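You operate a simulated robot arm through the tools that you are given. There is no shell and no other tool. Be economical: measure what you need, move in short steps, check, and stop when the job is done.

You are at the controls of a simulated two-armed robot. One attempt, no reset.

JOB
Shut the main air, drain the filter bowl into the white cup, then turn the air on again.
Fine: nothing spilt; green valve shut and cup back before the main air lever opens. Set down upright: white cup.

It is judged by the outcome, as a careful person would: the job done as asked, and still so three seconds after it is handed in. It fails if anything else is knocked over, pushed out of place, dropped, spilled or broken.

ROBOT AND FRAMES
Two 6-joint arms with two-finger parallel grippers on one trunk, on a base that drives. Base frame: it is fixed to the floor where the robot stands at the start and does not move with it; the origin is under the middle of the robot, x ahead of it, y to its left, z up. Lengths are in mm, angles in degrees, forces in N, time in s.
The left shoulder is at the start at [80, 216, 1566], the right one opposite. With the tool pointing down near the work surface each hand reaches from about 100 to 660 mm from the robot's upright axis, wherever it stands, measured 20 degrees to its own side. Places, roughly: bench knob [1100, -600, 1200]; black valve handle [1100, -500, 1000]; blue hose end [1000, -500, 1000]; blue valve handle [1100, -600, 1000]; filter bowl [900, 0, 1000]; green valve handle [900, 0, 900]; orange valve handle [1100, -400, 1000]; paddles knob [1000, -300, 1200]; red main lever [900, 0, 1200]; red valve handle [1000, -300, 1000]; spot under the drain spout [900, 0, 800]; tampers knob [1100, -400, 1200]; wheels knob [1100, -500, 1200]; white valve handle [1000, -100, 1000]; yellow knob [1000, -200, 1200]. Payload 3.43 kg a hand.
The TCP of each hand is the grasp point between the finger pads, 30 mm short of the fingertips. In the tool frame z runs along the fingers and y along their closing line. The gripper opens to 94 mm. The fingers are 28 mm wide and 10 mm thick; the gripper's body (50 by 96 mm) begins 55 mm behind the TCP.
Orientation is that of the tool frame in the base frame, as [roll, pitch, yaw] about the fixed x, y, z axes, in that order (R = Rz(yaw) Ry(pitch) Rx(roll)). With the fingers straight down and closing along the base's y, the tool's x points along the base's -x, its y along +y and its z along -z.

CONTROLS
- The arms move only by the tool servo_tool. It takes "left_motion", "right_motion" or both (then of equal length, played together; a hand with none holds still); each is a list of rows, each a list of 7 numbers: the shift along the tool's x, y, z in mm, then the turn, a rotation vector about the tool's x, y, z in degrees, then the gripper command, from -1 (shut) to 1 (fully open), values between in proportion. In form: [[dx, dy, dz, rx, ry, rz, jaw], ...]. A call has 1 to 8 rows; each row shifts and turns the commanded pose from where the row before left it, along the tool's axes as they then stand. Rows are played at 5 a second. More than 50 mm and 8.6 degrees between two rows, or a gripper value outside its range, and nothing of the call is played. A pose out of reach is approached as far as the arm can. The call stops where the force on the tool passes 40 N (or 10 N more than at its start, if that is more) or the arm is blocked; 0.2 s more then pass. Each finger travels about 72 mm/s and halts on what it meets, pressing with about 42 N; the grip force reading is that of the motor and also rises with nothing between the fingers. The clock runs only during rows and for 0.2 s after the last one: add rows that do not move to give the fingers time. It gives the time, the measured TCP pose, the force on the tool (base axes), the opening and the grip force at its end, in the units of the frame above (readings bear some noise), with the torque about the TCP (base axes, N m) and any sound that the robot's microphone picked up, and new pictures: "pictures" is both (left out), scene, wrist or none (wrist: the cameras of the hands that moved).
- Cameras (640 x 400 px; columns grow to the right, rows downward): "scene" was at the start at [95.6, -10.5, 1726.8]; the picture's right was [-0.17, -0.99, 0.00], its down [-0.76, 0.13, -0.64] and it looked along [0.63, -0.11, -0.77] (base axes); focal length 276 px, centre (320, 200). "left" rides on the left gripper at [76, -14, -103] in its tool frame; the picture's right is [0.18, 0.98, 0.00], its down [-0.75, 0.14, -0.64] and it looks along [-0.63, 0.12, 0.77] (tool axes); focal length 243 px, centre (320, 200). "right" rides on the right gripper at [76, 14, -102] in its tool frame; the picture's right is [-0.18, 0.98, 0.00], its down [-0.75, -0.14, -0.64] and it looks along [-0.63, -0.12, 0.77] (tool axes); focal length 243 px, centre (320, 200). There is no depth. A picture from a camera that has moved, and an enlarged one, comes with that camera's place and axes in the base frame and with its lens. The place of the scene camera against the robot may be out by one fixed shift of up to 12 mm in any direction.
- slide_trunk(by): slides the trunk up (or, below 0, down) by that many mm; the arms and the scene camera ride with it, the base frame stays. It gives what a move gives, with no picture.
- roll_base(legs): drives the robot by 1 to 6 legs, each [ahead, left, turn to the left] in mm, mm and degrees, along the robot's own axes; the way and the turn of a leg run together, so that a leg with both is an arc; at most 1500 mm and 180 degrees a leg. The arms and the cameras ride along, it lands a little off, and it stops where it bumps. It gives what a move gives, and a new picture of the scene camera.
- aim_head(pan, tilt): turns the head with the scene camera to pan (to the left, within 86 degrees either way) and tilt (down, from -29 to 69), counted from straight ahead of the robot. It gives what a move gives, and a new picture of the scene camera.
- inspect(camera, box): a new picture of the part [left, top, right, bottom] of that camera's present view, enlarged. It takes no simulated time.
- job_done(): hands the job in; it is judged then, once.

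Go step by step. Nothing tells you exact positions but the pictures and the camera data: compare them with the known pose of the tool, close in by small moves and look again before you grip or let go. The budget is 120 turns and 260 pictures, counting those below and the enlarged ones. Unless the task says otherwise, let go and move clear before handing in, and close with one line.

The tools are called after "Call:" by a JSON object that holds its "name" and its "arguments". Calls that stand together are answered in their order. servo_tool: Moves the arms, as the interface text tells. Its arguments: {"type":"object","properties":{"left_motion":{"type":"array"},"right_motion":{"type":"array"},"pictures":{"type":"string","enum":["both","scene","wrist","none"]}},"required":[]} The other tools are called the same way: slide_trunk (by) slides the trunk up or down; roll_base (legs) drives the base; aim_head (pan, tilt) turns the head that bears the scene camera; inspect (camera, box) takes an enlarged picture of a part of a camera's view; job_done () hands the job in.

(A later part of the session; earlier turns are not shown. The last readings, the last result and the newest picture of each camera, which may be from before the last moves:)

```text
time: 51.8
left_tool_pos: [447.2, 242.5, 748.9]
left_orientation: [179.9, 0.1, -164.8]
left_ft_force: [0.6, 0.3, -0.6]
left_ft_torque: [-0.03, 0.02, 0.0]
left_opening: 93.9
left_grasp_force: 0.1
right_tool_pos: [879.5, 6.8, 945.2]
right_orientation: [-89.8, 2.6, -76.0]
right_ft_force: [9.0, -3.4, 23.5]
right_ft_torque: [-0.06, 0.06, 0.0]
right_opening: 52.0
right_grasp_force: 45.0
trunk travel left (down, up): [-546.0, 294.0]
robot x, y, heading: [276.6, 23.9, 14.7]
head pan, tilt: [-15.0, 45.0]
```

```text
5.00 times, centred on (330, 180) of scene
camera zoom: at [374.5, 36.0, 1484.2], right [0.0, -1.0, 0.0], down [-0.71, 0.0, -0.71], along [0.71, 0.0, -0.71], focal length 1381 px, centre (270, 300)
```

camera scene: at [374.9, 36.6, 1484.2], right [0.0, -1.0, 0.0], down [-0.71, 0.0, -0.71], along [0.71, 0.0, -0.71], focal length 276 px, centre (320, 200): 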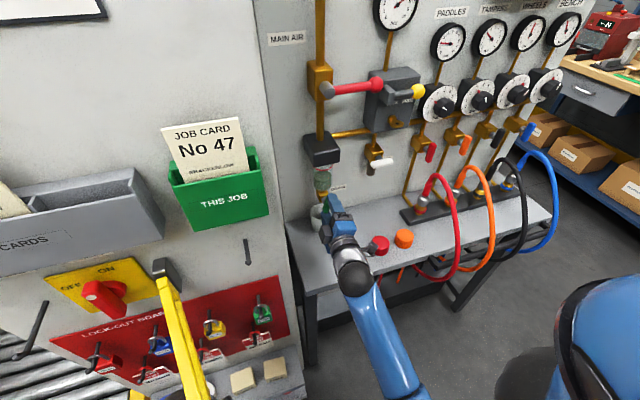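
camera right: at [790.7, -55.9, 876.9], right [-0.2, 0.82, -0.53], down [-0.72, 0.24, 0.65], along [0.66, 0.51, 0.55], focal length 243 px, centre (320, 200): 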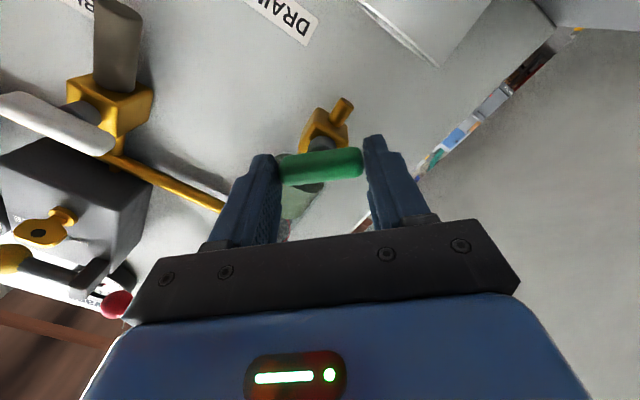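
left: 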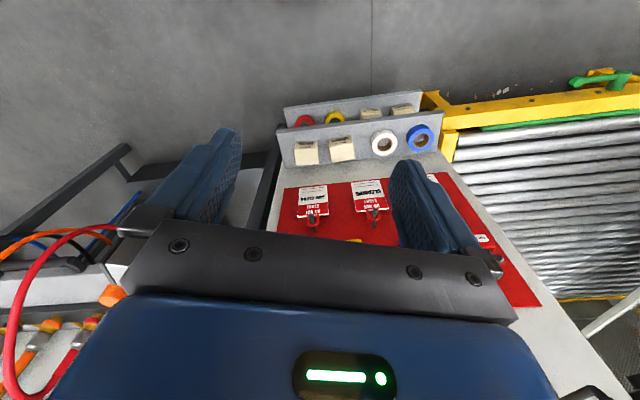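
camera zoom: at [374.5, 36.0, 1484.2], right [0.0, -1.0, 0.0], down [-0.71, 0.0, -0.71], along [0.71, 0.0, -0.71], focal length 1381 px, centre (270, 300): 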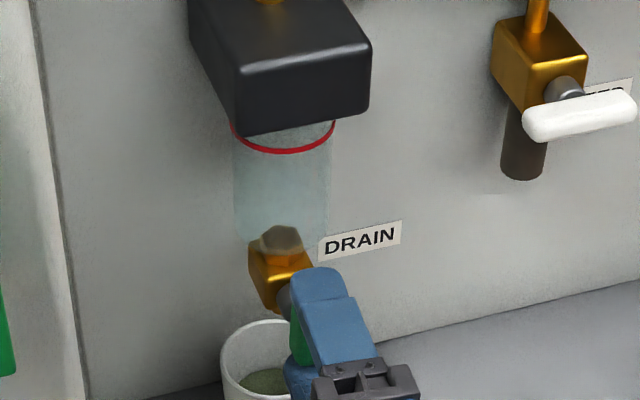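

The bowl looks almost empty. I wait a little longer and compare.

Call:
{"name": "servo_tool", "arguments": {"right_motion": [[0, 0, 0, 0, 0, 0, 0], [0, 0, 0, 0, 0, 0, 0], [0, 0, 0, 0, 0, 0, 0], [0, 0, 0, 0, 0, 0, 0], [0, 0, 0, 0, 0, 0, 0], [0, 0, 0, 0, 0, 0, 0], [0, 0, 0, 0, 0, 0, 0], [0, 0, 0, 0, 0, 0, 0]], "pictures": "none"}}

Call:
{"name": "servo_tool", "arguments": {"right_motion": [[0, 0, 0, 0, 0, 0, 0], [0, 0, 0, 0, 0, 0, 0], [0, 0, 0, 0, 0, 0, 0], [0, 0, 0, 0, 0, 0, 0], [0, 0, 0, 0, 0, 0, 0], [0, 0, 0, 0, 0, 0, 0], [0, 0, 0, 0, 0, 0, 0], [0, 0, 0, 0, 0, 0, 0]], "pictures": "none"}}

Call:
{"name": "inspect", "arguments": {"camera": "scene", "box": [300, 150, 360, 210]}}

Call:
{"name": "inspect", "arguments": {"camera": "right", "box": [160, 80, 480, 240]}}

```text
time: 53.6
left_tool_pos: [448.3, 242.4, 750.8]
left_orientation: [179.9, 0.2, -164.8]
left_ft_force: [-1.5, 0.8, 0.8]
left_ft_torque: [-0.03, -0.02, 0.03]
left_opening: 93.9
left_grasp_force: 0.1
right_tool_pos: [879.4, 6.7, 944.1]
right_orientation: [-89.7, 2.6, -76.0]
right_ft_force: [8.7, -4.5, 23.5]
right_ft_torque: [-0.05, 0.12, -0.13]
right_opening: 51.9
right_grasp_force: 45.4
trunk travel left (down, up): [-546.0, 294.0]
robot x, y, heading: [273.2, 28.5, 15.1]
head pan, tilt: [-15.0, 45.0]
```

```text
time: 55.4
left_tool_pos: [448.1, 241.6, 749.2]
left_orientation: [179.8, 0.2, -164.9]
left_ft_force: [0.1, 0.1, 0.7]
left_ft_torque: [-0.02, 0.01, -0.01]
left_opening: 94.0
left_grasp_force: 0.0
right_tool_pos: [880.5, 6.2, 947.0]
right_orientation: [-89.8, 2.5, -76.0]
right_ft_force: [9.6, -3.9, 23.3]
right_ft_torque: [-0.05, 0.16, -0.15]
right_opening: 51.6
right_grasp_force: 45.0
trunk travel left (down, up): [-546.0, 294.0]
robot x, y, heading: [276.3, 25.6, 15.0]
head pan, tilt: [-15.0, 45.0]
```

```text
6.67 times, centred on (330, 180) of scene
camera zoom: at [374.4, 36.0, 1484.2], right [0.0, -1.0, 0.0], down [-0.71, 0.0, -0.71], along [0.71, 0.0, -0.71], focal length 1842 px, centre (253, 333)
```

zoom: 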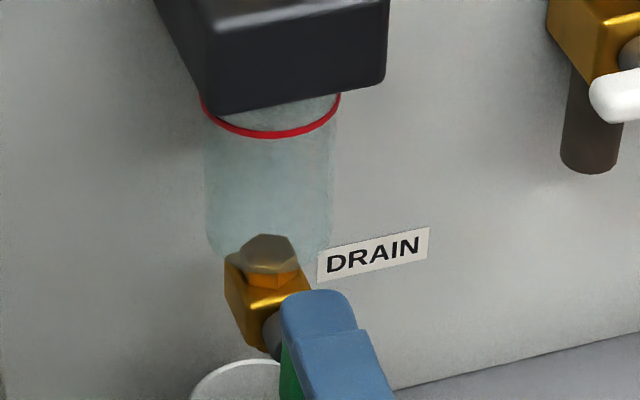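

```text
2.00 times, centred on (320, 160) of right
camera zoom: at [798.8, -89.9, 925.6], right [-0.05, 0.22, -0.97], down [-0.8, 0.57, 0.17], along [0.59, 0.79, 0.15], focal length 485 px, centre (320, 280)
```

zoom: 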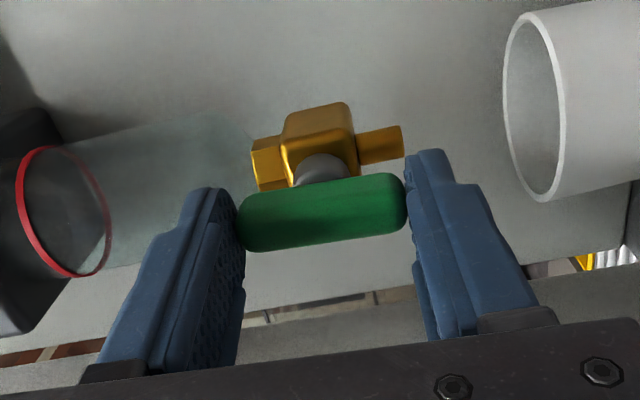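

The bowl is empty. I turn the green handle back to shut.

Call:
{"name": "servo_tool", "arguments": {"right_motion": [[0, 0, 0, 0, 0, 8, 0], [0, 0, 0, 0, 0, 8, 0], [0, 0, 0, 0, 0, 8, 0], [0, 0, 0, 0, 0, 8, 0], [0, 0, 0, 0, 0, 8, 0], [0, 0, 0, 0, 0, 8, 0], [0, 0, 0, 0, 0, 8, 0], [0, 0, 0, 0, 0, 8, 0]], "pictures": "none"}}

Call:
{"name": "servo_tool", "arguments": {"right_motion": [[0, 0, 0, 0, 0, 8, 0], [0, 0, 0, 0, 0, 8, 0], [0, 0, 0, 0, 0, 7, 0], [0, 0, 0, 0, 0, 5, 0], [0, 0, 0, 0, 0, 0, 0]], "pictures": "both"}}

Call:
{"name": "inspect", "arguments": {"camera": "scene", "box": [290, 140, 370, 220]}}

```text
time: 57.2
left_tool_pos: [448.0, 241.3, 749.4]
left_orientation: [179.9, 0.1, -164.8]
left_ft_force: [-0.5, -0.6, -0.7]
left_ft_torque: [0.01, 0.03, -0.02]
left_opening: 93.9
left_grasp_force: 0.0
right_tool_pos: [878.7, 6.8, 943.4]
right_orientation: [-90.2, 66.7, -76.2]
right_ft_force: [-1.1, -2.3, 11.1]
right_ft_torque: [-0.36, 1.01, 0.2]
right_opening: 52.8
right_grasp_force: 45.6
trunk travel left (down, up): [-546.0, 294.0]
robot x, y, heading: [274.5, 23.4, 15.0]
head pan, tilt: [-15.0, 45.0]
```

```text
time: 58.4
left_tool_pos: [448.3, 243.5, 749.7]
left_orientation: [-180.0, 0.2, -164.8]
left_ft_force: [0.3, -0.2, 0.0]
left_ft_torque: [-0.02, -0.05, 0.01]
left_opening: 94.0
left_grasp_force: 0.1
right_tool_pos: [878.9, 8.7, 942.6]
right_orientation: [91.4, 85.3, 105.4]
right_ft_force: [-12.6, 4.8, -7.1]
right_ft_torque: [-1.04, -0.53, 0.81]
right_opening: 53.4
right_grasp_force: 45.0
trunk travel left (down, up): [-546.0, 294.0]
robot x, y, heading: [276.6, 23.3, 15.1]
head pan, tilt: [-15.0, 45.0]
camera scene: at [374.1, 38.0, 1484.0], right [0.0, -1.0, 0.0], down [-0.71, 0.0, -0.71], along [0.71, 0.0, -0.71], focal length 276 px, centre (320, 200)
camera right: at [775.0, 4.6, 866.7], right [-0.23, 0.94, 0.26], down [-0.57, -0.35, 0.74], along [0.79, 0.02, 0.62], focal length 243 px, centre (320, 200)
```

scene: 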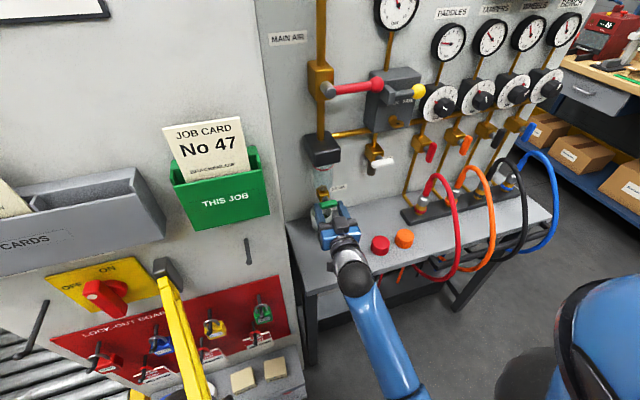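
right: 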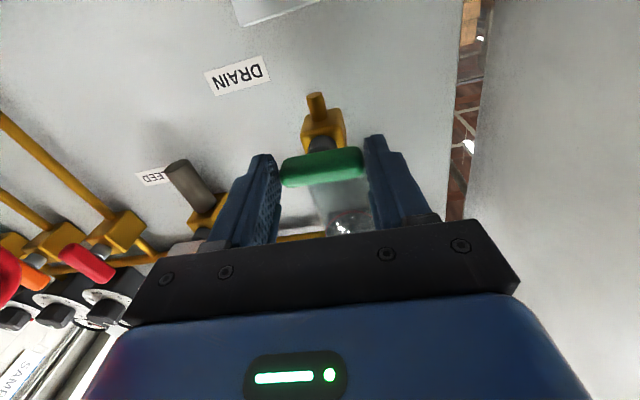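

```text
5.00 times, centred on (330, 180) of scene
camera zoom: at [374.1, 38.0, 1484.0], right [0.0, -1.0, 0.0], down [-0.71, 0.0, -0.71], along [0.71, 0.0, -0.71], focal length 1381 px, centre (270, 300)
```

zoom: 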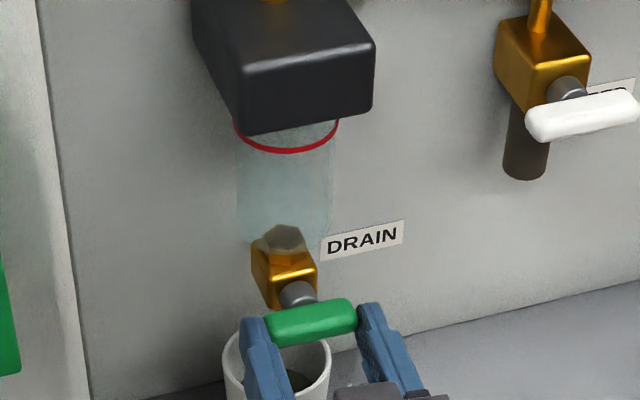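

The handle is back horizontal against its stop. I ease the twist, release, and draw back.

Call:
{"name": "servo_tool", "arguments": {"right_motion": [[0, 0, 0, 0, 0, -3, 0], [0, 0, 0, 0, 0, 0, 0.6], [0, 0, 0, 0, 0, 0, 1], [0, 0, 0, 0, 0, 0, 1], [0, 0, -25, 0, 0, 0, 1], [0, 0, -25, 0, 0, 0, 1], [0, 0, 0, 0, 0, 0, 1]], "pictures": "both"}}

Call:
{"name": "inspect", "arguments": {"camera": "scene", "box": [290, 140, 370, 220]}}

```text
time: 60.0
left_tool_pos: [449.0, 242.3, 749.1]
left_orientation: [179.9, 0.1, -164.8]
left_ft_force: [-0.4, -0.4, -0.3]
left_ft_torque: [-0.01, 0.02, -0.02]
left_opening: 94.0
left_grasp_force: 0.1
right_tool_pos: [833.6, -5.3, 942.7]
right_orientation: [91.7, 88.4, 105.7]
right_ft_force: [-1.2, 1.0, 0.4]
right_ft_torque: [-0.01, 0.02, 0.03]
right_opening: 93.9
right_grasp_force: 0.0
trunk travel left (down, up): [-546.0, 294.0]
robot x, y, heading: [274.5, 29.7, 15.0]
head pan, tilt: [-15.0, 45.0]
camera scene: at [376.8, 36.9, 1484.0], right [0.0, -1.0, 0.0], down [-0.71, 0.0, -0.71], along [0.71, 0.0, -0.71], focal length 276 px, centre (320, 200)
camera right: at [730.0, -12.2, 865.6], right [-0.24, 0.95, 0.21], down [-0.58, -0.31, 0.75], along [0.78, 0.05, 0.63], focal length 243 px, centre (320, 200)
```

scene: 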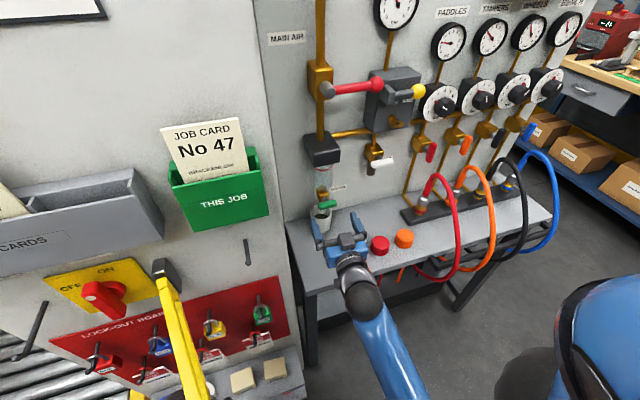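
right: 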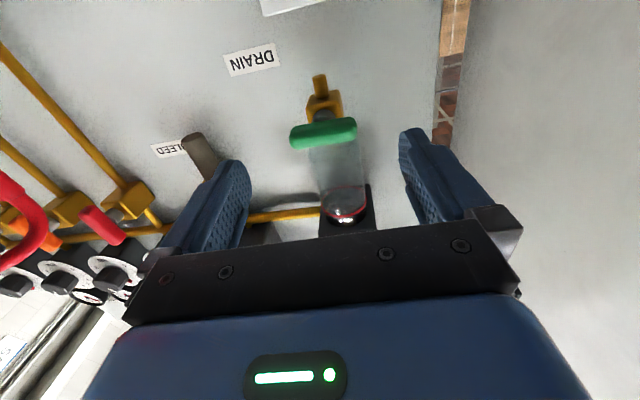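

```text
5.00 times, centred on (330, 180) of scene
camera zoom: at [376.8, 36.9, 1484.0], right [0.0, -1.0, 0.0], down [-0.71, 0.0, -0.71], along [0.71, 0.0, -0.71], focal length 1381 px, centre (270, 300)
```

zoom: 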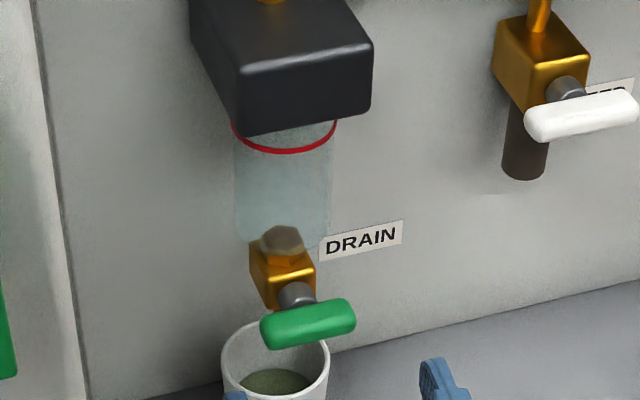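

Green valve is shut exactly as at the start; the bowl is empty. I now tilt and lower to take the cup again.

Call:
{"name": "servo_tool", "arguments": {"right_motion": [[0, 0, -10, 0, 0, -1.7, 1], [15, 0, -10, 0, 8, 0, 1], [20, 0, 0, 0, 8, 0, 1], [20, 0, 0, 0, 8, 0, 1], [20, 2, 0, 0, 7, 0, 1], [15, 2, 5, 0, 0, 0, 1], [0, 0, 0, 0, 0, 0, 1]], "pictures": "wrist"}}

```text
time: 61.6
left_tool_pos: [448.0, 243.1, 750.3]
left_orientation: [179.9, 0.1, -164.9]
left_ft_force: [-0.2, 0.1, 0.1]
left_ft_torque: [-0.01, 0.04, 0.02]
left_opening: 94.0
left_grasp_force: 0.1
right_tool_pos: [790.9, -11.4, 856.3]
right_orientation: [-179.8, 59.0, -165.9]
right_ft_force: [-0.1, -0.7, -0.3]
right_ft_torque: [-0.01, 0.04, 0.03]
right_opening: 93.9
right_grasp_force: 0.0
trunk travel left (down, up): [-546.0, 294.0]
robot x, y, heading: [273.3, 29.3, 15.1]
head pan, tilt: [-15.0, 45.0]
camera right: at [665.5, -26.3, 841.9], right [-0.14, 0.98, 0.16], down [-0.12, -0.17, 0.98], along [0.98, 0.12, 0.15], focal length 243 px, centre (320, 200)
```

right: 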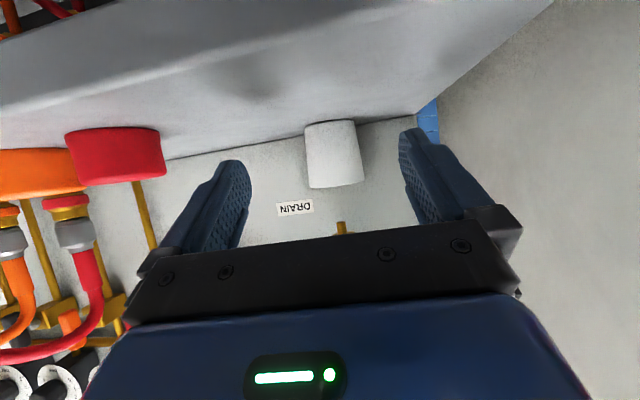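

I lower to grasp height and slide straight in around the cup.

Call:
{"name": "servo_tool", "arguments": {"right_motion": [[13.7, 0, 8.2, 0, 0, 0, 1], [-15.9, 0, 26.4, 0, 0, 0, 1], [-15.9, 0.5, 26.4, 0, 0, 0, 1], [-15.9, 0.5, 26.4, 0, 0, 0, 1], [-15.9, 0, 26.4, 0, 0, 0, 1], [0, 0, 0, 0, 0, 0, 1]], "pictures": "both"}}

```text
time: 63.0
left_tool_pos: [447.9, 242.6, 749.9]
left_orientation: [179.9, 0.0, -164.8]
left_ft_force: [0.1, -0.3, -0.4]
left_ft_torque: [0.01, -0.02, -0.03]
left_opening: 94.1
left_grasp_force: 0.0
right_tool_pos: [909.9, 18.5, 840.2]
right_orientation: [-179.8, 59.0, -165.8]
right_ft_force: [-0.4, 0.0, -0.1]
right_ft_torque: [0.02, 0.04, 0.0]
right_opening: 93.9
right_grasp_force: 0.0
trunk travel left (down, up): [-546.0, 294.0]
robot x, y, heading: [276.1, 24.6, 15.0]
head pan, tilt: [-15.0, 45.0]
camera scene: at [375.2, 36.3, 1484.1], right [0.0, -1.0, 0.0], down [-0.71, 0.0, -0.71], along [0.71, 0.0, -0.71], focal length 276 px, centre (320, 200)
camera right: at [784.7, 3.5, 826.4], right [-0.14, 0.98, 0.16], down [-0.12, -0.17, 0.98], along [0.98, 0.12, 0.15], focal length 243 px, centre (320, 200)
```

scene: 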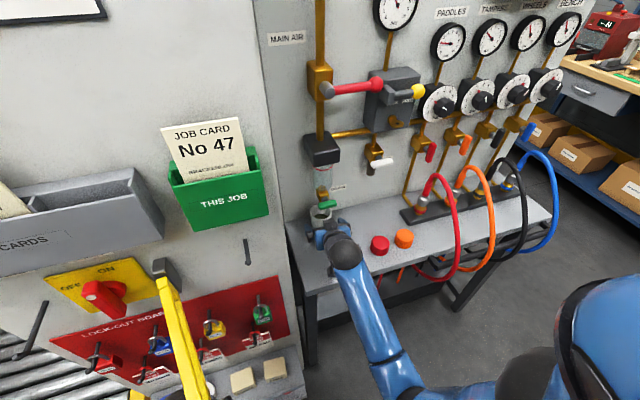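
right: 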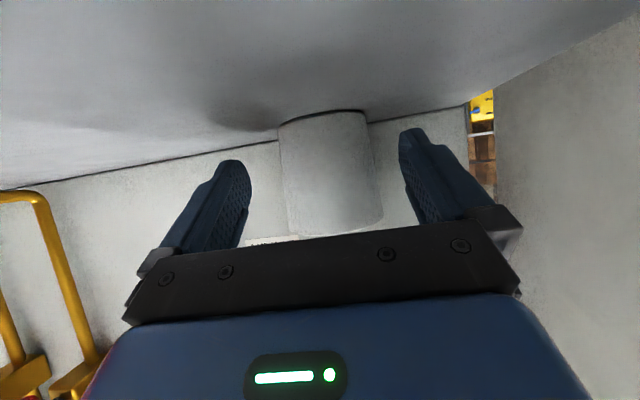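

Centred. I do the last 31 mm and close.

Call:
{"name": "servo_tool", "arguments": {"right_motion": [[-15.9, 0, 26.4, 0, 0, 0, 1], [0, 0, 0, 0, 0, 0, 0.5], [0, 0, 0, 0, 0, 0, 0.2], [0, 0, 0, 0, 0, 0, 0.2], [0, 0, 0, 0, 0, 0, 0.2]], "pictures": "wrist"}}

```text
time: 64.2
left_tool_pos: [448.9, 242.8, 749.4]
left_orientation: [179.8, 0.2, -164.8]
left_ft_force: [0.0, -1.1, -0.2]
left_ft_torque: [0.01, 0.05, 0.02]
left_opening: 94.1
left_grasp_force: 0.0
right_tool_pos: [940.6, 26.6, 840.0]
right_orientation: [-179.8, 59.0, -165.9]
right_ft_force: [-0.3, -0.4, 0.8]
right_ft_torque: [-0.02, 0.02, -0.01]
right_opening: 64.1
right_grasp_force: 41.8
trunk travel left (down, up): [-546.0, 294.0]
robot x, y, heading: [277.1, 24.3, 15.0]
head pan, tilt: [-15.0, 45.0]
camera right: at [814.6, 11.9, 826.0], right [-0.14, 0.98, 0.16], down [-0.12, -0.17, 0.98], along [0.98, 0.12, 0.15], focal length 243 px, centre (320, 200)
```

right: 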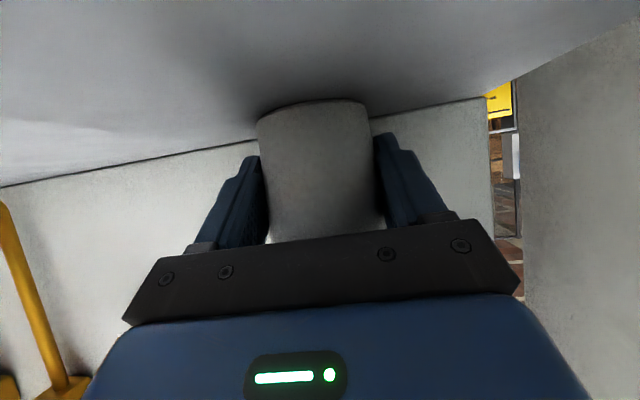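

Cup gripped. I lift 8 mm and take it gently back toward its old place.

Call:
{"name": "servo_tool", "arguments": {"right_motion": [[-3.4, 0, -2, 0, 0, 0, 0.2], [-3.4, 0, -2, 0, 0, 0, 0.2], [4.1, 1.8, -6.9, 0, 0, 0, 0.2], [7.2, 3.2, -12, 0, 0, 0, 0.2], [9.3, 4.1, -15.4, 0, 0, 0, 0.2], [9.3, 4.1, -15.4, 0, 0, 0, 0.2], [9.3, 4.1, -15.4, 0, 0, 0, 0.2], [5.2, 2.3, -8.6, 0, 0, 0, 0.2]], "pictures": "scene"}}

Call:
{"name": "servo_tool", "arguments": {"right_motion": [[7.2, 3.2, -12, 0, 0, 0, 0.2], [9.3, 4.1, -15.4, 0, 0, 0, 0.2], [7.7, 3.4, -12.9, 0, 0, 0, 0.2], [5.2, 2.3, -8.6, 0, 0, 0, 0.2], [2, 0.9, -3.4, 0, 0, 0, 0.2], [0, 0, 0, 0, 0, 0, 0.2]], "pictures": "scene"}}

```text
time: 66.0
left_tool_pos: [447.8, 242.7, 749.1]
left_orientation: [179.9, 0.2, -164.9]
left_ft_force: [0.0, 0.2, 1.9]
left_ft_torque: [-0.02, -0.05, 0.0]
left_opening: 94.0
left_grasp_force: 0.0
right_tool_pos: [853.3, 24.8, 847.1]
right_orientation: [-179.8, 58.9, -165.9]
right_ft_force: [0.3, 0.4, -1.1]
right_ft_torque: [0.02, 0.01, 0.0]
right_opening: 64.1
right_grasp_force: 42.1
trunk travel left (down, up): [-546.0, 294.0]
robot x, y, heading: [274.6, 28.1, 14.9]
head pan, tilt: [-15.0, 45.0]
camera scene: at [375.7, 36.5, 1484.1], right [0.0, -1.0, 0.0], down [-0.71, 0.0, -0.71], along [0.71, 0.0, -0.71], focal length 276 px, centre (320, 200)
```

scene: 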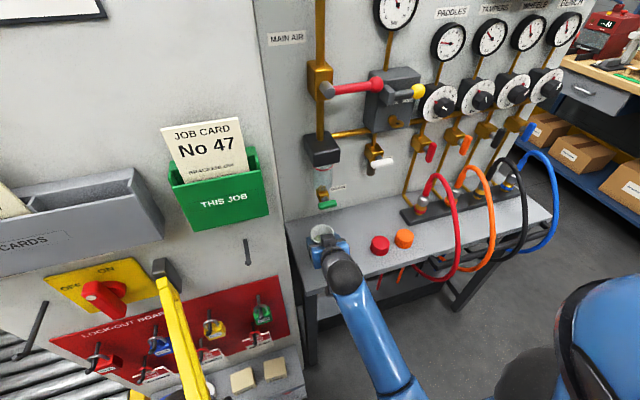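

```text
time: 67.4
left_tool_pos: [448.8, 242.3, 749.0]
left_orientation: [179.9, 0.1, -164.6]
left_ft_force: [-0.7, -0.3, 0.0]
left_ft_torque: [0.0, 0.01, -0.01]
left_opening: 93.9
left_grasp_force: 0.1
right_tool_pos: [791.0, 23.8, 847.9]
right_orientation: [-179.8, 59.0, -165.9]
right_ft_force: [-0.2, -0.3, -0.4]
right_ft_torque: [-0.04, -0.01, 0.01]
right_opening: 64.0
right_grasp_force: 41.9
trunk travel left (down, up): [-546.0, 294.0]
robot x, y, heading: [274.7, 22.1, 15.0]
head pan, tilt: [-15.0, 45.0]
camera scene: at [376.0, 36.7, 1484.1], right [0.0, -1.0, 0.0], down [-0.71, 0.0, -0.71], along [0.71, 0.0, -0.71], focal length 276 px, centre (320, 200)
```

scene: 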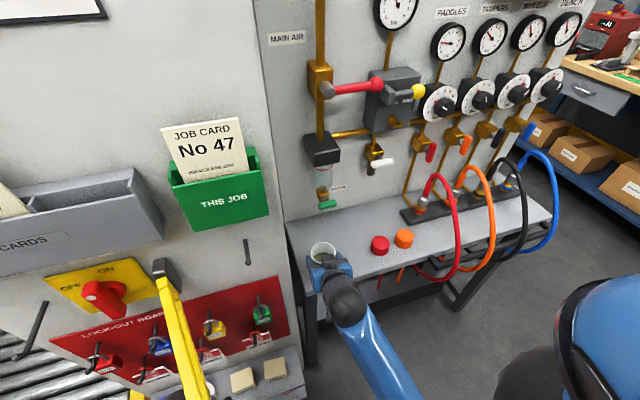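

It hangs over its old place. I set it down slowly.

Call:
{"name": "servo_tool", "arguments": {"right_motion": [[4, 0, 0.4, 0, 0, 0, 0.2], [3.4, 0, 1.6, 0, 0, 0, 0.2], [0.8, 0, 0.5, 0, 0, 0, 0.2], [0, 0, 0, 0, 0, 0, 0.2]], "pictures": "wrist"}}

```text
time: 68.4
left_tool_pos: [448.5, 242.7, 749.6]
left_orientation: [-180.0, 0.0, -164.8]
left_ft_force: [0.4, 0.1, -0.3]
left_ft_torque: [-0.01, -0.02, 0.0]
left_opening: 94.0
left_grasp_force: 0.0
right_tool_pos: [789.0, 23.0, 838.6]
right_orientation: [-179.8, 59.0, -165.8]
right_ft_force: [0.7, 0.4, 0.0]
right_ft_torque: [-0.01, 0.02, -0.04]
right_opening: 64.3
right_grasp_force: 41.8
trunk travel left (down, up): [-546.0, 294.0]
robot x, y, heading: [273.6, 22.7, 14.9]
head pan, tilt: [-15.0, 45.0]
camera right: at [662.7, 8.3, 825.4], right [-0.14, 0.98, 0.16], down [-0.12, -0.17, 0.98], along [0.98, 0.12, 0.15], focal length 243 px, centre (320, 200)
```

right: 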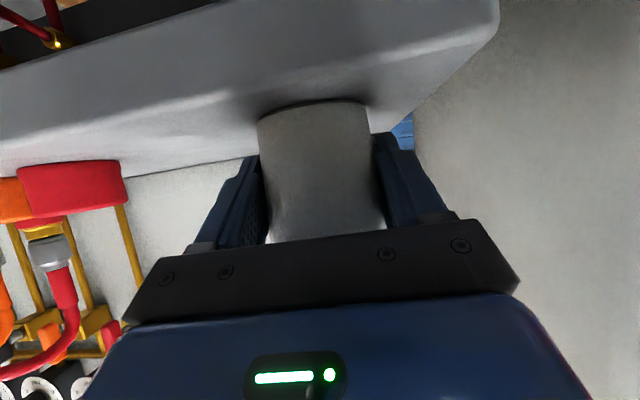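

No contact force yet; I nudge lower a millimetre at a time.

Call:
{"name": "servo_tool", "arguments": {"right_motion": [[0.9, 0, 0.5, 0, 0, 0, 0.2], [0.4, 0, 0.3, 0, 0, 0, 0.2], [0, 0, 0, 0, 0, 0, 0.2]], "pictures": "none"}}

```text
time: 69.2
left_tool_pos: [448.8, 242.9, 749.9]
left_orientation: [179.9, 0.1, -164.8]
left_ft_force: [-0.3, 0.0, -0.6]
left_ft_torque: [-0.01, 0.01, 0.03]
left_opening: 93.9
left_grasp_force: 0.0
right_tool_pos: [789.8, 23.9, 837.3]
right_orientation: [-180.0, 59.2, -165.9]
right_ft_force: [2.0, 0.1, 9.5]
right_ft_torque: [0.06, 0.06, -0.01]
right_opening: 64.0
right_grasp_force: 41.8
trunk travel left (down, up): [-546.0, 294.0]
robot x, y, heading: [273.1, 28.7, 15.1]
head pan, tilt: [-15.0, 45.0]
```

Contact at 9.5 N. I ease off slightly, open, and rise clear the way I came down.

Call:
{"name": "servo_tool", "arguments": {"right_motion": [[-0.7, 0, -0.4, 0, 0, 0, 0.2], [0, 0, 0, 0, 0, 0, 0.5], [0, 0, 0, 0, 0, 0, 1], [0, 0, 0, 0, 0, 0, 1], [0, 0, 0, 0, 0, 0, 1]], "pictures": "wrist"}}

Call:
{"name": "servo_tool", "arguments": {"right_motion": [[-7, 0, -17, 0, 0, 0, 1], [-15, 0, -17, 0, 0, 0, 1], [-20, 0, -13, 0, 0, 0, 1], [-25, 0, -15, 0, 0, 0, 1], [-25, 0, -15, 0, 0, 0, 1], [0, 0, 0, 0, 0, 0, 1]], "pictures": "both"}}

Call:
{"name": "inspect", "arguments": {"camera": "scene", "box": [280, 180, 400, 280]}}

```text
time: 70.4
left_tool_pos: [448.5, 242.7, 749.6]
left_orientation: [179.9, 0.1, -164.8]
left_ft_force: [0.6, 0.1, 0.8]
left_ft_torque: [-0.02, 0.03, 0.03]
left_opening: 93.8
left_grasp_force: 0.0
right_tool_pos: [788.1, 23.8, 838.7]
right_orientation: [-179.8, 59.0, -165.9]
right_ft_force: [0.2, -0.5, 0.1]
right_ft_torque: [-0.02, -0.01, 0.01]
right_opening: 94.0
right_grasp_force: 0.1
trunk travel left (down, up): [-546.0, 294.0]
robot x, y, heading: [277.0, 25.4, 14.6]
head pan, tilt: [-15.0, 45.0]
camera right: at [662.5, 8.4, 824.8], right [-0.14, 0.98, 0.16], down [-0.12, -0.17, 0.98], along [0.98, 0.12, 0.15], focal length 243 px, centre (320, 200)
```

right: 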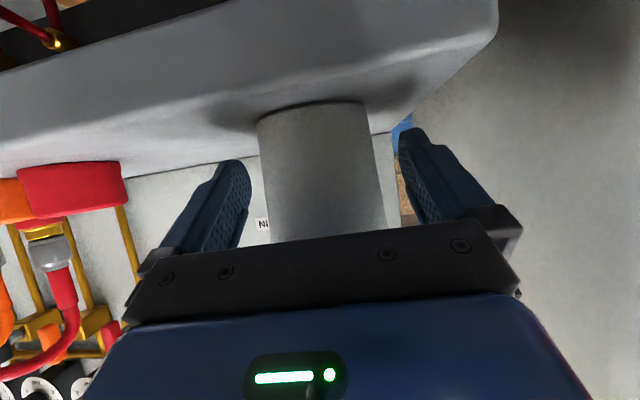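

```text
time: 71.8
left_tool_pos: [448.7, 242.2, 748.5]
left_orientation: [179.9, 0.1, -164.8]
left_ft_force: [0.3, -0.3, -0.5]
left_ft_torque: [0.0, 0.03, 0.03]
left_opening: 94.0
left_grasp_force: 0.1
right_tool_pos: [769.6, 20.3, 955.7]
right_orientation: [-179.8, 59.0, -165.9]
right_ft_force: [-0.8, 0.5, 0.6]
right_ft_torque: [0.01, 0.0, -0.05]
right_opening: 94.1
right_grasp_force: 0.1
trunk travel left (down, up): [-546.0, 294.0]
robot x, y, heading: [278.0, 24.5, 15.0]
head pan, tilt: [-15.0, 45.0]
camera scene: at [375.8, 36.4, 1484.1], right [0.0, -1.0, 0.0], down [-0.71, 0.0, -0.71], along [0.71, 0.0, -0.71], focal length 276 px, centre (320, 200)
camera right: at [643.8, 4.7, 942.4], right [-0.15, 0.98, 0.16], down [-0.12, -0.17, 0.98], along [0.98, 0.12, 0.15], focal length 243 px, centre (320, 200)
```

scene: 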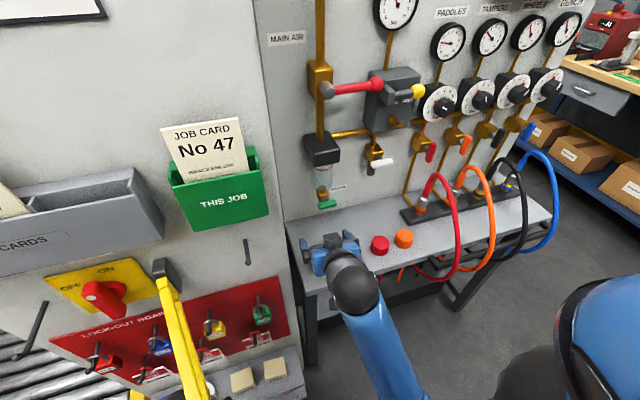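
right: 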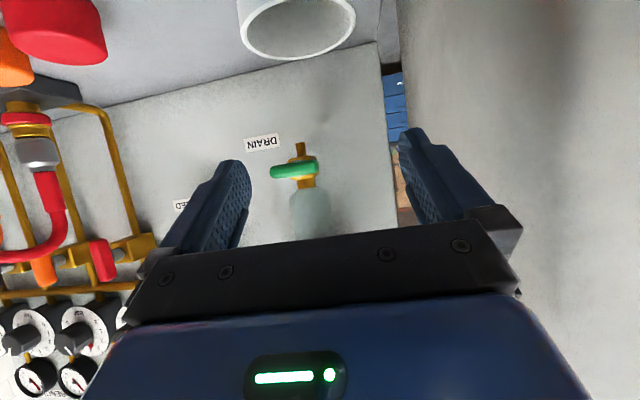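

```text
4.00 times, centred on (340, 230) of scene
camera zoom: at [375.8, 36.4, 1484.1], right [0.0, -1.0, 0.0], down [-0.71, 0.0, -0.71], along [0.71, 0.0, -0.71], focal length 1105 px, centre (240, 80)
```

zoom: 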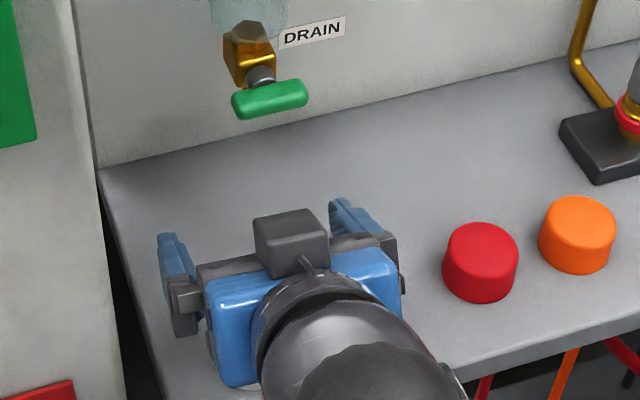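

The cup stands in its place, upright. Next I level and close the right hand, move right, and then raise the trunk so that it comes above the crosswise lever.

Call:
{"name": "servo_tool", "arguments": {"right_motion": [[-20, -10, 20, 0, -8, 0, 0.3], [-15, -15, 20, 0, -8, 0, -1], [-10, -20, 10, 0, -8, 0, -1], [-10, -20, 5, 0, -7, 0, -1], [-10, -20, 0, 0, 0, 0, -1], [-5, -9, 0, 0, 0, 0, -1], [0, 0, 0, 0, 0, 0, -1]], "pictures": "wrist"}}

```text
time: 73.4
left_tool_pos: [450.0, 241.4, 748.1]
left_orientation: [179.9, 0.0, -164.8]
left_ft_force: [0.3, -0.4, 0.6]
left_ft_torque: [0.0, -0.01, 0.03]
left_opening: 93.9
left_grasp_force: 0.0
right_tool_pos: [862.1, -56.0, 1001.1]
right_orientation: [-78.2, 89.9, -64.2]
right_ft_force: [-1.1, -0.1, -0.8]
right_ft_torque: [-0.02, 0.01, 0.01]
right_opening: 0.0
right_grasp_force: 33.1
trunk travel left (down, up): [-546.0, 294.0]
robot x, y, heading: [276.4, 24.1, 15.1]
head pan, tilt: [-15.0, 45.0]
camera right: at [759.6, -64.6, 924.1], right [-0.24, 0.95, 0.18], down [-0.59, -0.29, 0.75], along [0.77, 0.07, 0.63], focal length 243 px, centre (320, 200)
```

right: 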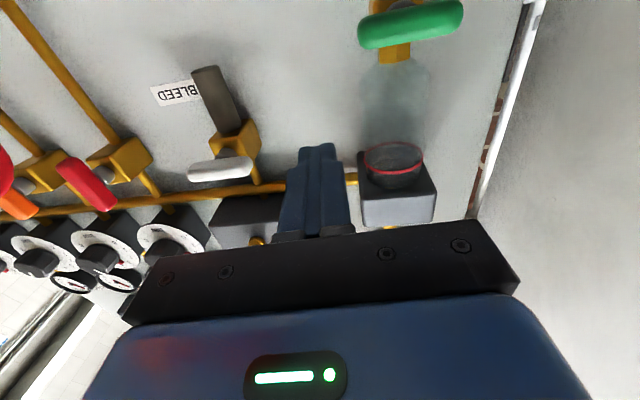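

I back off 20 mm and raise the trunk 284 mm.

Call:
{"name": "servo_tool", "arguments": {"right_motion": [[0, 0, -20, 0, 0, 0, -1], [0, 0, 0, 0, 0, 0, -1]], "pictures": "none"}}

Call:
{"name": "slide_trunk", "arguments": {"by": 284}}

Call:
{"name": "inspect", "arguments": {"camera": "right", "box": [0, 0, 640, 400]}}

Call:
{"name": "inspect", "arguments": {"camera": "scene", "box": [220, 140, 460, 340]}}

```text
time: 74.0
left_tool_pos: [449.2, 242.8, 748.0]
left_orientation: [180.0, 0.1, -164.8]
left_ft_force: [-0.1, -0.2, 0.2]
left_ft_torque: [-0.02, 0.05, -0.02]
left_opening: 93.6
left_grasp_force: 0.0
right_tool_pos: [841.6, -60.9, 1000.3]
right_orientation: [-103.9, 89.9, -90.0]
right_ft_force: [-0.1, -0.1, -0.5]
right_ft_torque: [0.01, -0.02, 0.04]
right_opening: 0.0
right_grasp_force: 33.6
trunk travel left (down, up): [-546.0, 294.0]
robot x, y, heading: [276.9, 26.2, 14.8]
head pan, tilt: [-15.0, 45.0]
```

```text
time: 75.7
left_tool_pos: [445.2, 243.8, 905.7]
left_orientation: [179.2, -0.7, -164.6]
left_ft_force: [3.6, 1.7, -18.0]
left_ft_torque: [0.8, 0.15, 0.16]
left_opening: 93.8
left_grasp_force: 0.1
right_tool_pos: [841.0, -59.8, 1162.8]
right_orientation: [-107.3, 89.7, -93.4]
right_ft_force: [0.4, -0.6, 0.0]
right_ft_torque: [-0.01, 0.02, -0.01]
right_opening: 0.0
right_grasp_force: 33.0
trunk travel left (down, up): [-708.0, 132.0]
robot x, y, heading: [279.3, 25.2, 14.8]
head pan, tilt: [-15.0, 45.0]
stopped: the force on the tool passed its limit at 100 N (the readings are from after the stop); the commanded pose is now the measured one
```

```text
1.00 times, centred on (320, 200) of right (not enlarged: the box is as wide or as high as the picture)
camera zoom: at [739.9, -68.7, 1086.1], right [-0.24, 0.95, 0.18], down [-0.59, -0.29, 0.75], along [0.77, 0.07, 0.63], focal length 243 px, centre (320, 200)
```

zoom: 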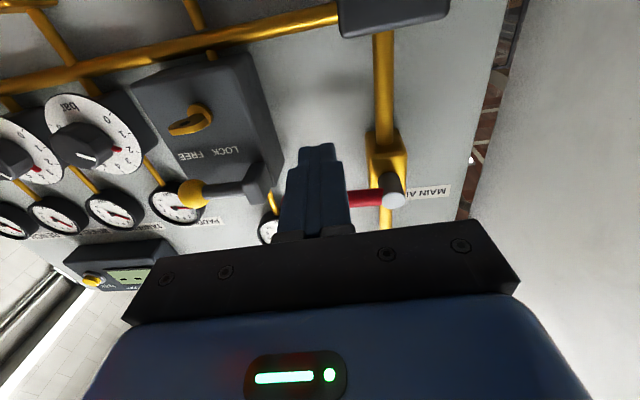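

```text
2.00 times, centred on (340, 240) of scene
camera zoom: at [376.3, 37.7, 1646.6], right [0.0, -1.0, 0.0], down [-0.71, 0.0, -0.71], along [0.71, 0.0, -0.71], focal length 552 px, centre (280, 120)
```

zoom: 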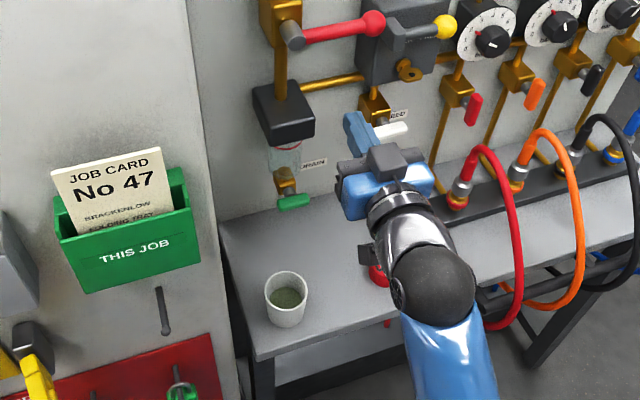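

The left hand met something above it (100 N at the stop). I look there first.

Call:
{"name": "aim_head", "arguments": {"pan": 20, "tilt": 60}}

Call:
{"name": "inspect", "arguments": {"camera": "left", "box": [0, 0, 640, 400]}}

```text
time: 76.7
left_tool_pos: [445.4, 244.5, 906.0]
left_orientation: [179.2, -0.8, -164.6]
left_ft_force: [-0.1, -0.3, -23.0]
left_ft_torque: [1.24, -0.27, -0.05]
left_opening: 94.0
left_grasp_force: 0.0
right_tool_pos: [841.2, -60.0, 1163.3]
right_orientation: [-100.3, 89.9, -86.2]
right_ft_force: [0.0, 0.0, -0.1]
right_ft_torque: [0.0, -0.02, -0.02]
right_opening: 0.2
right_grasp_force: 33.1
trunk travel left (down, up): [-708.0, 132.0]
robot x, y, heading: [277.8, 25.3, 14.9]
head pan, tilt: [20.0, 60.0]
camera scene: at [350.0, 75.6, 1626.6], right [0.57, -0.82, 0.0], down [-0.71, -0.5, -0.5], along [0.41, 0.29, -0.87], focal length 276 px, centre (320, 200)
```

scene: 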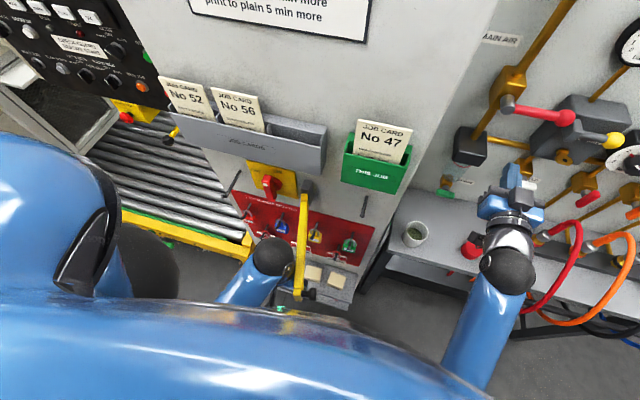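

```text
1.00 times, centred on (320, 200) of left (not enlarged: the box is as wide or as high as the picture)
camera zoom: at [377.9, 210.2, 1009.3], right [-0.44, 0.9, 0.02], down [0.7, 0.33, 0.64], along [0.57, 0.29, -0.77], focal length 243 px, centre (320, 200)
```

zoom: 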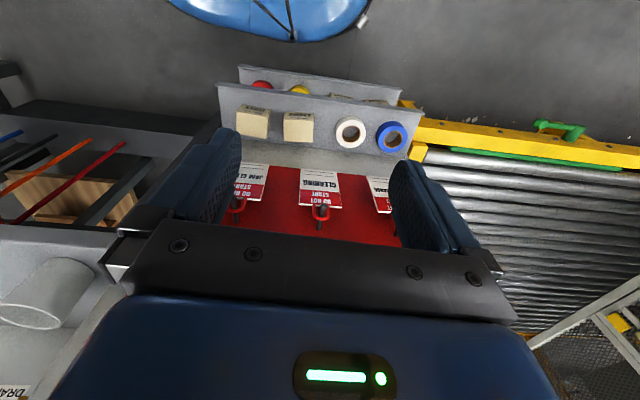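

The left hand came up under the long yellow handle. I lower the left hand away from it right away and look.

Call:
{"name": "servo_tool", "arguments": {"left_motion": [[0, 0, 25, 0, 0, 0, 1], [0, 0, 25, 0, 0, 0, 1], [0, 0, 0, 0, 0, 0, 1]], "pictures": "scene"}}

Call:
{"name": "inspect", "arguments": {"camera": "scene", "box": [220, 150, 380, 310]}}

```text
time: 77.5
left_tool_pos: [445.7, 243.7, 856.9]
left_orientation: [179.4, -0.5, -164.7]
left_ft_force: [-0.1, 0.2, 0.6]
left_ft_torque: [-0.01, 0.0, 0.01]
left_opening: 94.0
left_grasp_force: 0.1
right_tool_pos: [840.5, -60.8, 1163.4]
right_orientation: [-80.8, 89.9, -66.9]
right_ft_force: [0.0, -0.6, -0.6]
right_ft_torque: [-0.01, -0.02, 0.0]
right_opening: 0.2
right_grasp_force: 32.4
trunk travel left (down, up): [-708.0, 132.0]
robot x, y, heading: [275.5, 23.6, 14.8]
head pan, tilt: [20.0, 60.0]
camera scene: at [349.3, 74.7, 1626.8], right [0.57, -0.82, 0.0], down [-0.71, -0.5, -0.5], along [0.41, 0.29, -0.87], focal length 276 px, centre (320, 200)
```

scene: 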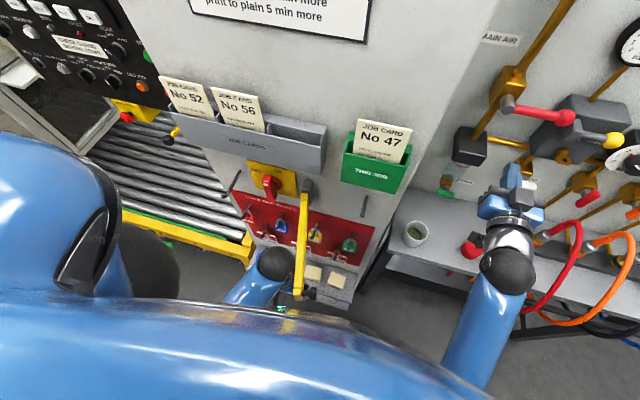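

```text
2.50 times, centred on (300, 230) of scene
camera zoom: at [349.3, 74.7, 1626.8], right [0.57, -0.82, 0.0], down [-0.71, -0.5, -0.5], along [0.41, 0.29, -0.87], focal length 690 px, centre (370, 125)
```

zoom: 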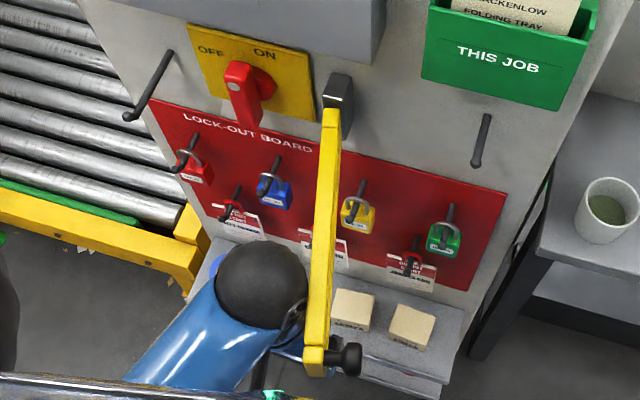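

The yellow handle stands where it did in the earlier pictures (end near (433, 157, 1050)), so it is unharmed. I move the left hand away to the left before raising the trunk further.

Call:
{"name": "servo_tool", "arguments": {"left_motion": [[0, 40, 0, 0, 0, 0, 1], [0, 45, 0, 0, 0, 0, 1], [10, 45, 0, 0, 0, 0, 1], [20, 0, 0, 0, 0, 0, 1], [0, 0, 0, 0, 0, 0, 1]], "pictures": "scene"}}

Call:
{"name": "inspect", "arguments": {"camera": "scene", "box": [120, 150, 380, 330]}}

```text
time: 78.4
left_tool_pos: [420.2, 335.5, 855.7]
left_orientation: [179.5, -0.8, -179.8]
left_ft_force: [-1.0, 0.4, 0.3]
left_ft_torque: [-0.04, -0.01, 0.02]
left_opening: 94.1
left_grasp_force: 0.0
right_tool_pos: [842.9, -60.2, 1163.1]
right_orientation: [-89.3, 89.9, -75.2]
right_ft_force: [-0.8, 0.3, 0.4]
right_ft_torque: [-0.02, -0.03, 0.0]
right_opening: 0.3
right_grasp_force: 32.5
trunk travel left (down, up): [-708.0, 132.0]
robot x, y, heading: [279.2, 28.2, 14.9]
head pan, tilt: [20.0, 60.0]
stopped in row 4 (left hand): the arm was blocked; the commanded pose is now the measured one
camera scene: at [348.9, 75.5, 1626.7], right [0.57, -0.82, 0.0], down [-0.71, -0.5, -0.5], along [0.41, 0.29, -0.87], focal length 276 px, centre (320, 200)
```

scene: 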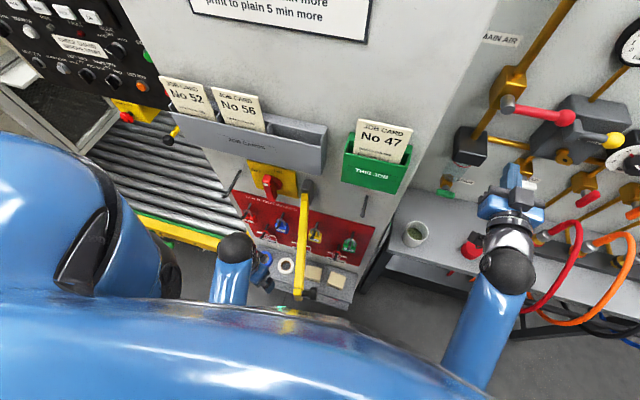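

```text
2.22 times, centred on (250, 240) of scene
camera zoom: at [348.9, 75.5, 1626.7], right [0.57, -0.82, 0.0], down [-0.71, -0.5, -0.5], along [0.41, 0.29, -0.87], focal length 614 px, centre (476, 111)
```

zoom: 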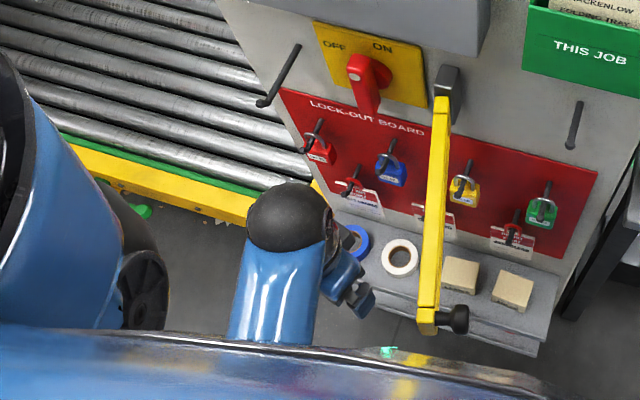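

Blocked only by the arm's own limit; the left hand is now clear left of the handle. I raise the trunk 120 mm.

Call:
{"name": "slide_trunk", "arguments": {"by": 120}}

Call:
{"name": "aim_head", "arguments": {"pan": -15, "tilt": 45}}

Call:
{"name": "inspect", "arguments": {"camera": "right", "box": [0, 0, 640, 400]}}

Call:
{"name": "inspect", "arguments": {"camera": "scene", "box": [270, 140, 430, 240]}}

```text
time: 79.9
left_tool_pos: [420.7, 336.3, 976.2]
left_orientation: [179.4, -0.8, -179.7]
left_ft_force: [0.1, 0.1, 0.3]
left_ft_torque: [-0.02, -0.02, 0.01]
left_opening: 94.2
left_grasp_force: 0.1
right_tool_pos: [840.8, -61.7, 1284.1]
right_orientation: [-84.1, 89.9, -70.1]
right_ft_force: [-0.1, -0.5, 0.5]
right_ft_torque: [0.01, -0.02, 0.04]
right_opening: 0.0
right_grasp_force: 33.1
trunk travel left (down, up): [-828.0, 12.0]
robot x, y, heading: [276.3, 27.0, 14.8]
head pan, tilt: [20.0, 60.0]
```

```text
time: 80.9
left_tool_pos: [421.7, 336.5, 977.7]
left_orientation: [179.4, -0.7, -179.8]
left_ft_force: [-0.3, -0.3, 0.6]
left_ft_torque: [-0.01, 0.0, -0.03]
left_opening: 93.8
left_grasp_force: 0.0
right_tool_pos: [842.3, -61.5, 1283.0]
right_orientation: [-86.8, 90.0, -72.9]
right_ft_force: [-0.2, 0.1, 0.9]
right_ft_torque: [0.01, 0.02, -0.02]
right_opening: 0.2
right_grasp_force: 33.3
trunk travel left (down, up): [-828.0, 12.0]
robot x, y, heading: [275.1, 28.0, 14.9]
head pan, tilt: [-15.0, 45.0]
camera scene: at [376.0, 36.6, 1766.2], right [0.0, -1.0, 0.0], down [-0.71, 0.0, -0.71], along [0.71, 0.0, -0.71], focal length 276 px, centre (320, 200)
```

scene: 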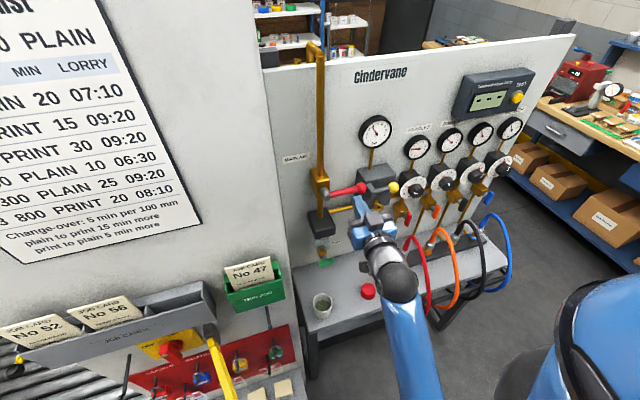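

```text
1.00 times, centred on (320, 200) of right (not enlarged: the box is as wide or as high as the picture)
camera zoom: at [739.6, -69.6, 1205.8], right [-0.24, 0.95, 0.18], down [-0.59, -0.29, 0.75], along [0.77, 0.07, 0.63], focal length 243 px, centre (320, 200)
```

zoom: 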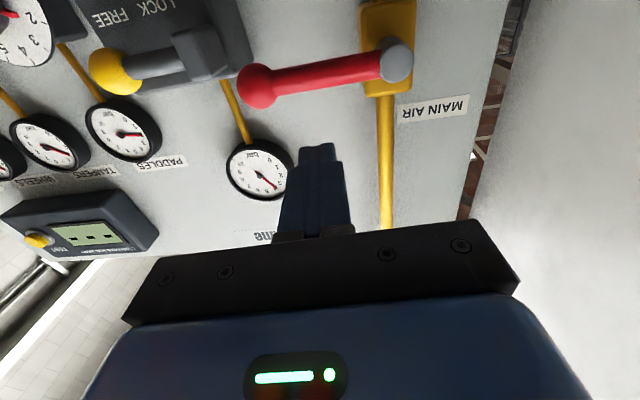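

```text
4.00 times, centred on (350, 190) of scene
camera zoom: at [376.0, 36.6, 1766.2], right [0.0, -1.0, 0.0], down [-0.71, 0.0, -0.71], along [0.71, 0.0, -0.71], focal length 1105 px, centre (200, 240)
```

zoom: 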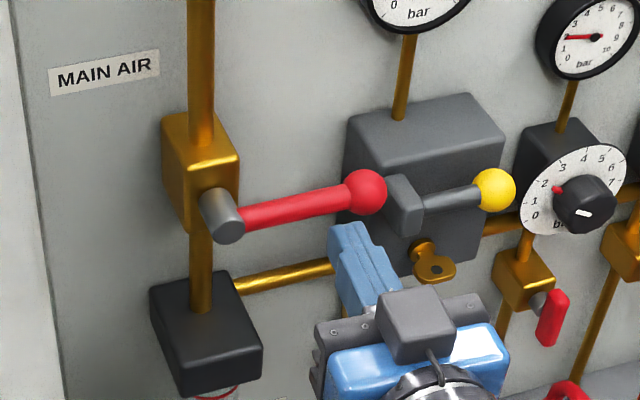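

The fingers are above the crosswise lever. Green is shut and the cup is back, so I go in and push the lever down along its arc.

Call:
{"name": "servo_tool", "arguments": {"right_motion": [[0, 0, 30, 0, 0, 0, -1], [0, 0, 28, 0, 0, 0, -1], [11, 2, 0, 0, 0, 0, -1], [10, 0, 0, 0, 0, 0, -1], [9, -1, 0, 0, 0, 0, -1], [15, 0.5, 0, 0, 0, 0, -1]], "pictures": "wrist"}}

```text
time: 82.3
left_tool_pos: [419.7, 336.3, 976.8]
left_orientation: [179.4, -0.8, -179.7]
left_ft_force: [-0.4, -0.3, 0.2]
left_ft_torque: [0.02, -0.05, -0.03]
left_opening: 93.9
left_grasp_force: 0.1
right_tool_pos: [895.6, -43.6, 1239.8]
right_orientation: [-64.7, 89.8, -50.6]
right_ft_force: [-6.2, -0.1, 5.8]
right_ft_torque: [0.11, -0.15, 0.1]
right_opening: 0.0
right_grasp_force: 33.2
trunk travel left (down, up): [-828.0, 12.0]
robot x, y, heading: [275.9, 28.1, 15.0]
head pan, tilt: [-15.0, 45.0]
camera right: at [793.1, -53.4, 1161.3], right [-0.24, 0.95, 0.18], down [-0.59, -0.29, 0.75], along [0.77, 0.07, 0.63], focal length 243 px, centre (320, 200)
```

right: 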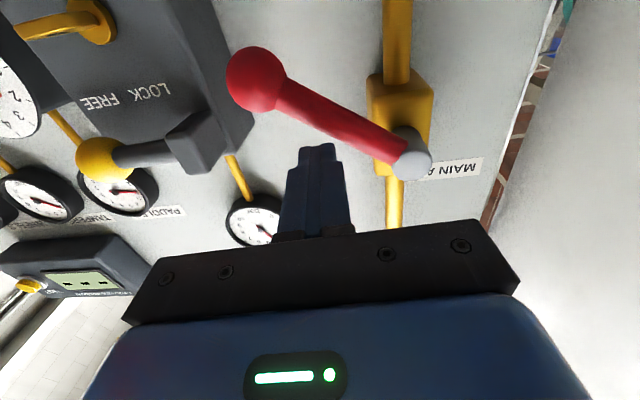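

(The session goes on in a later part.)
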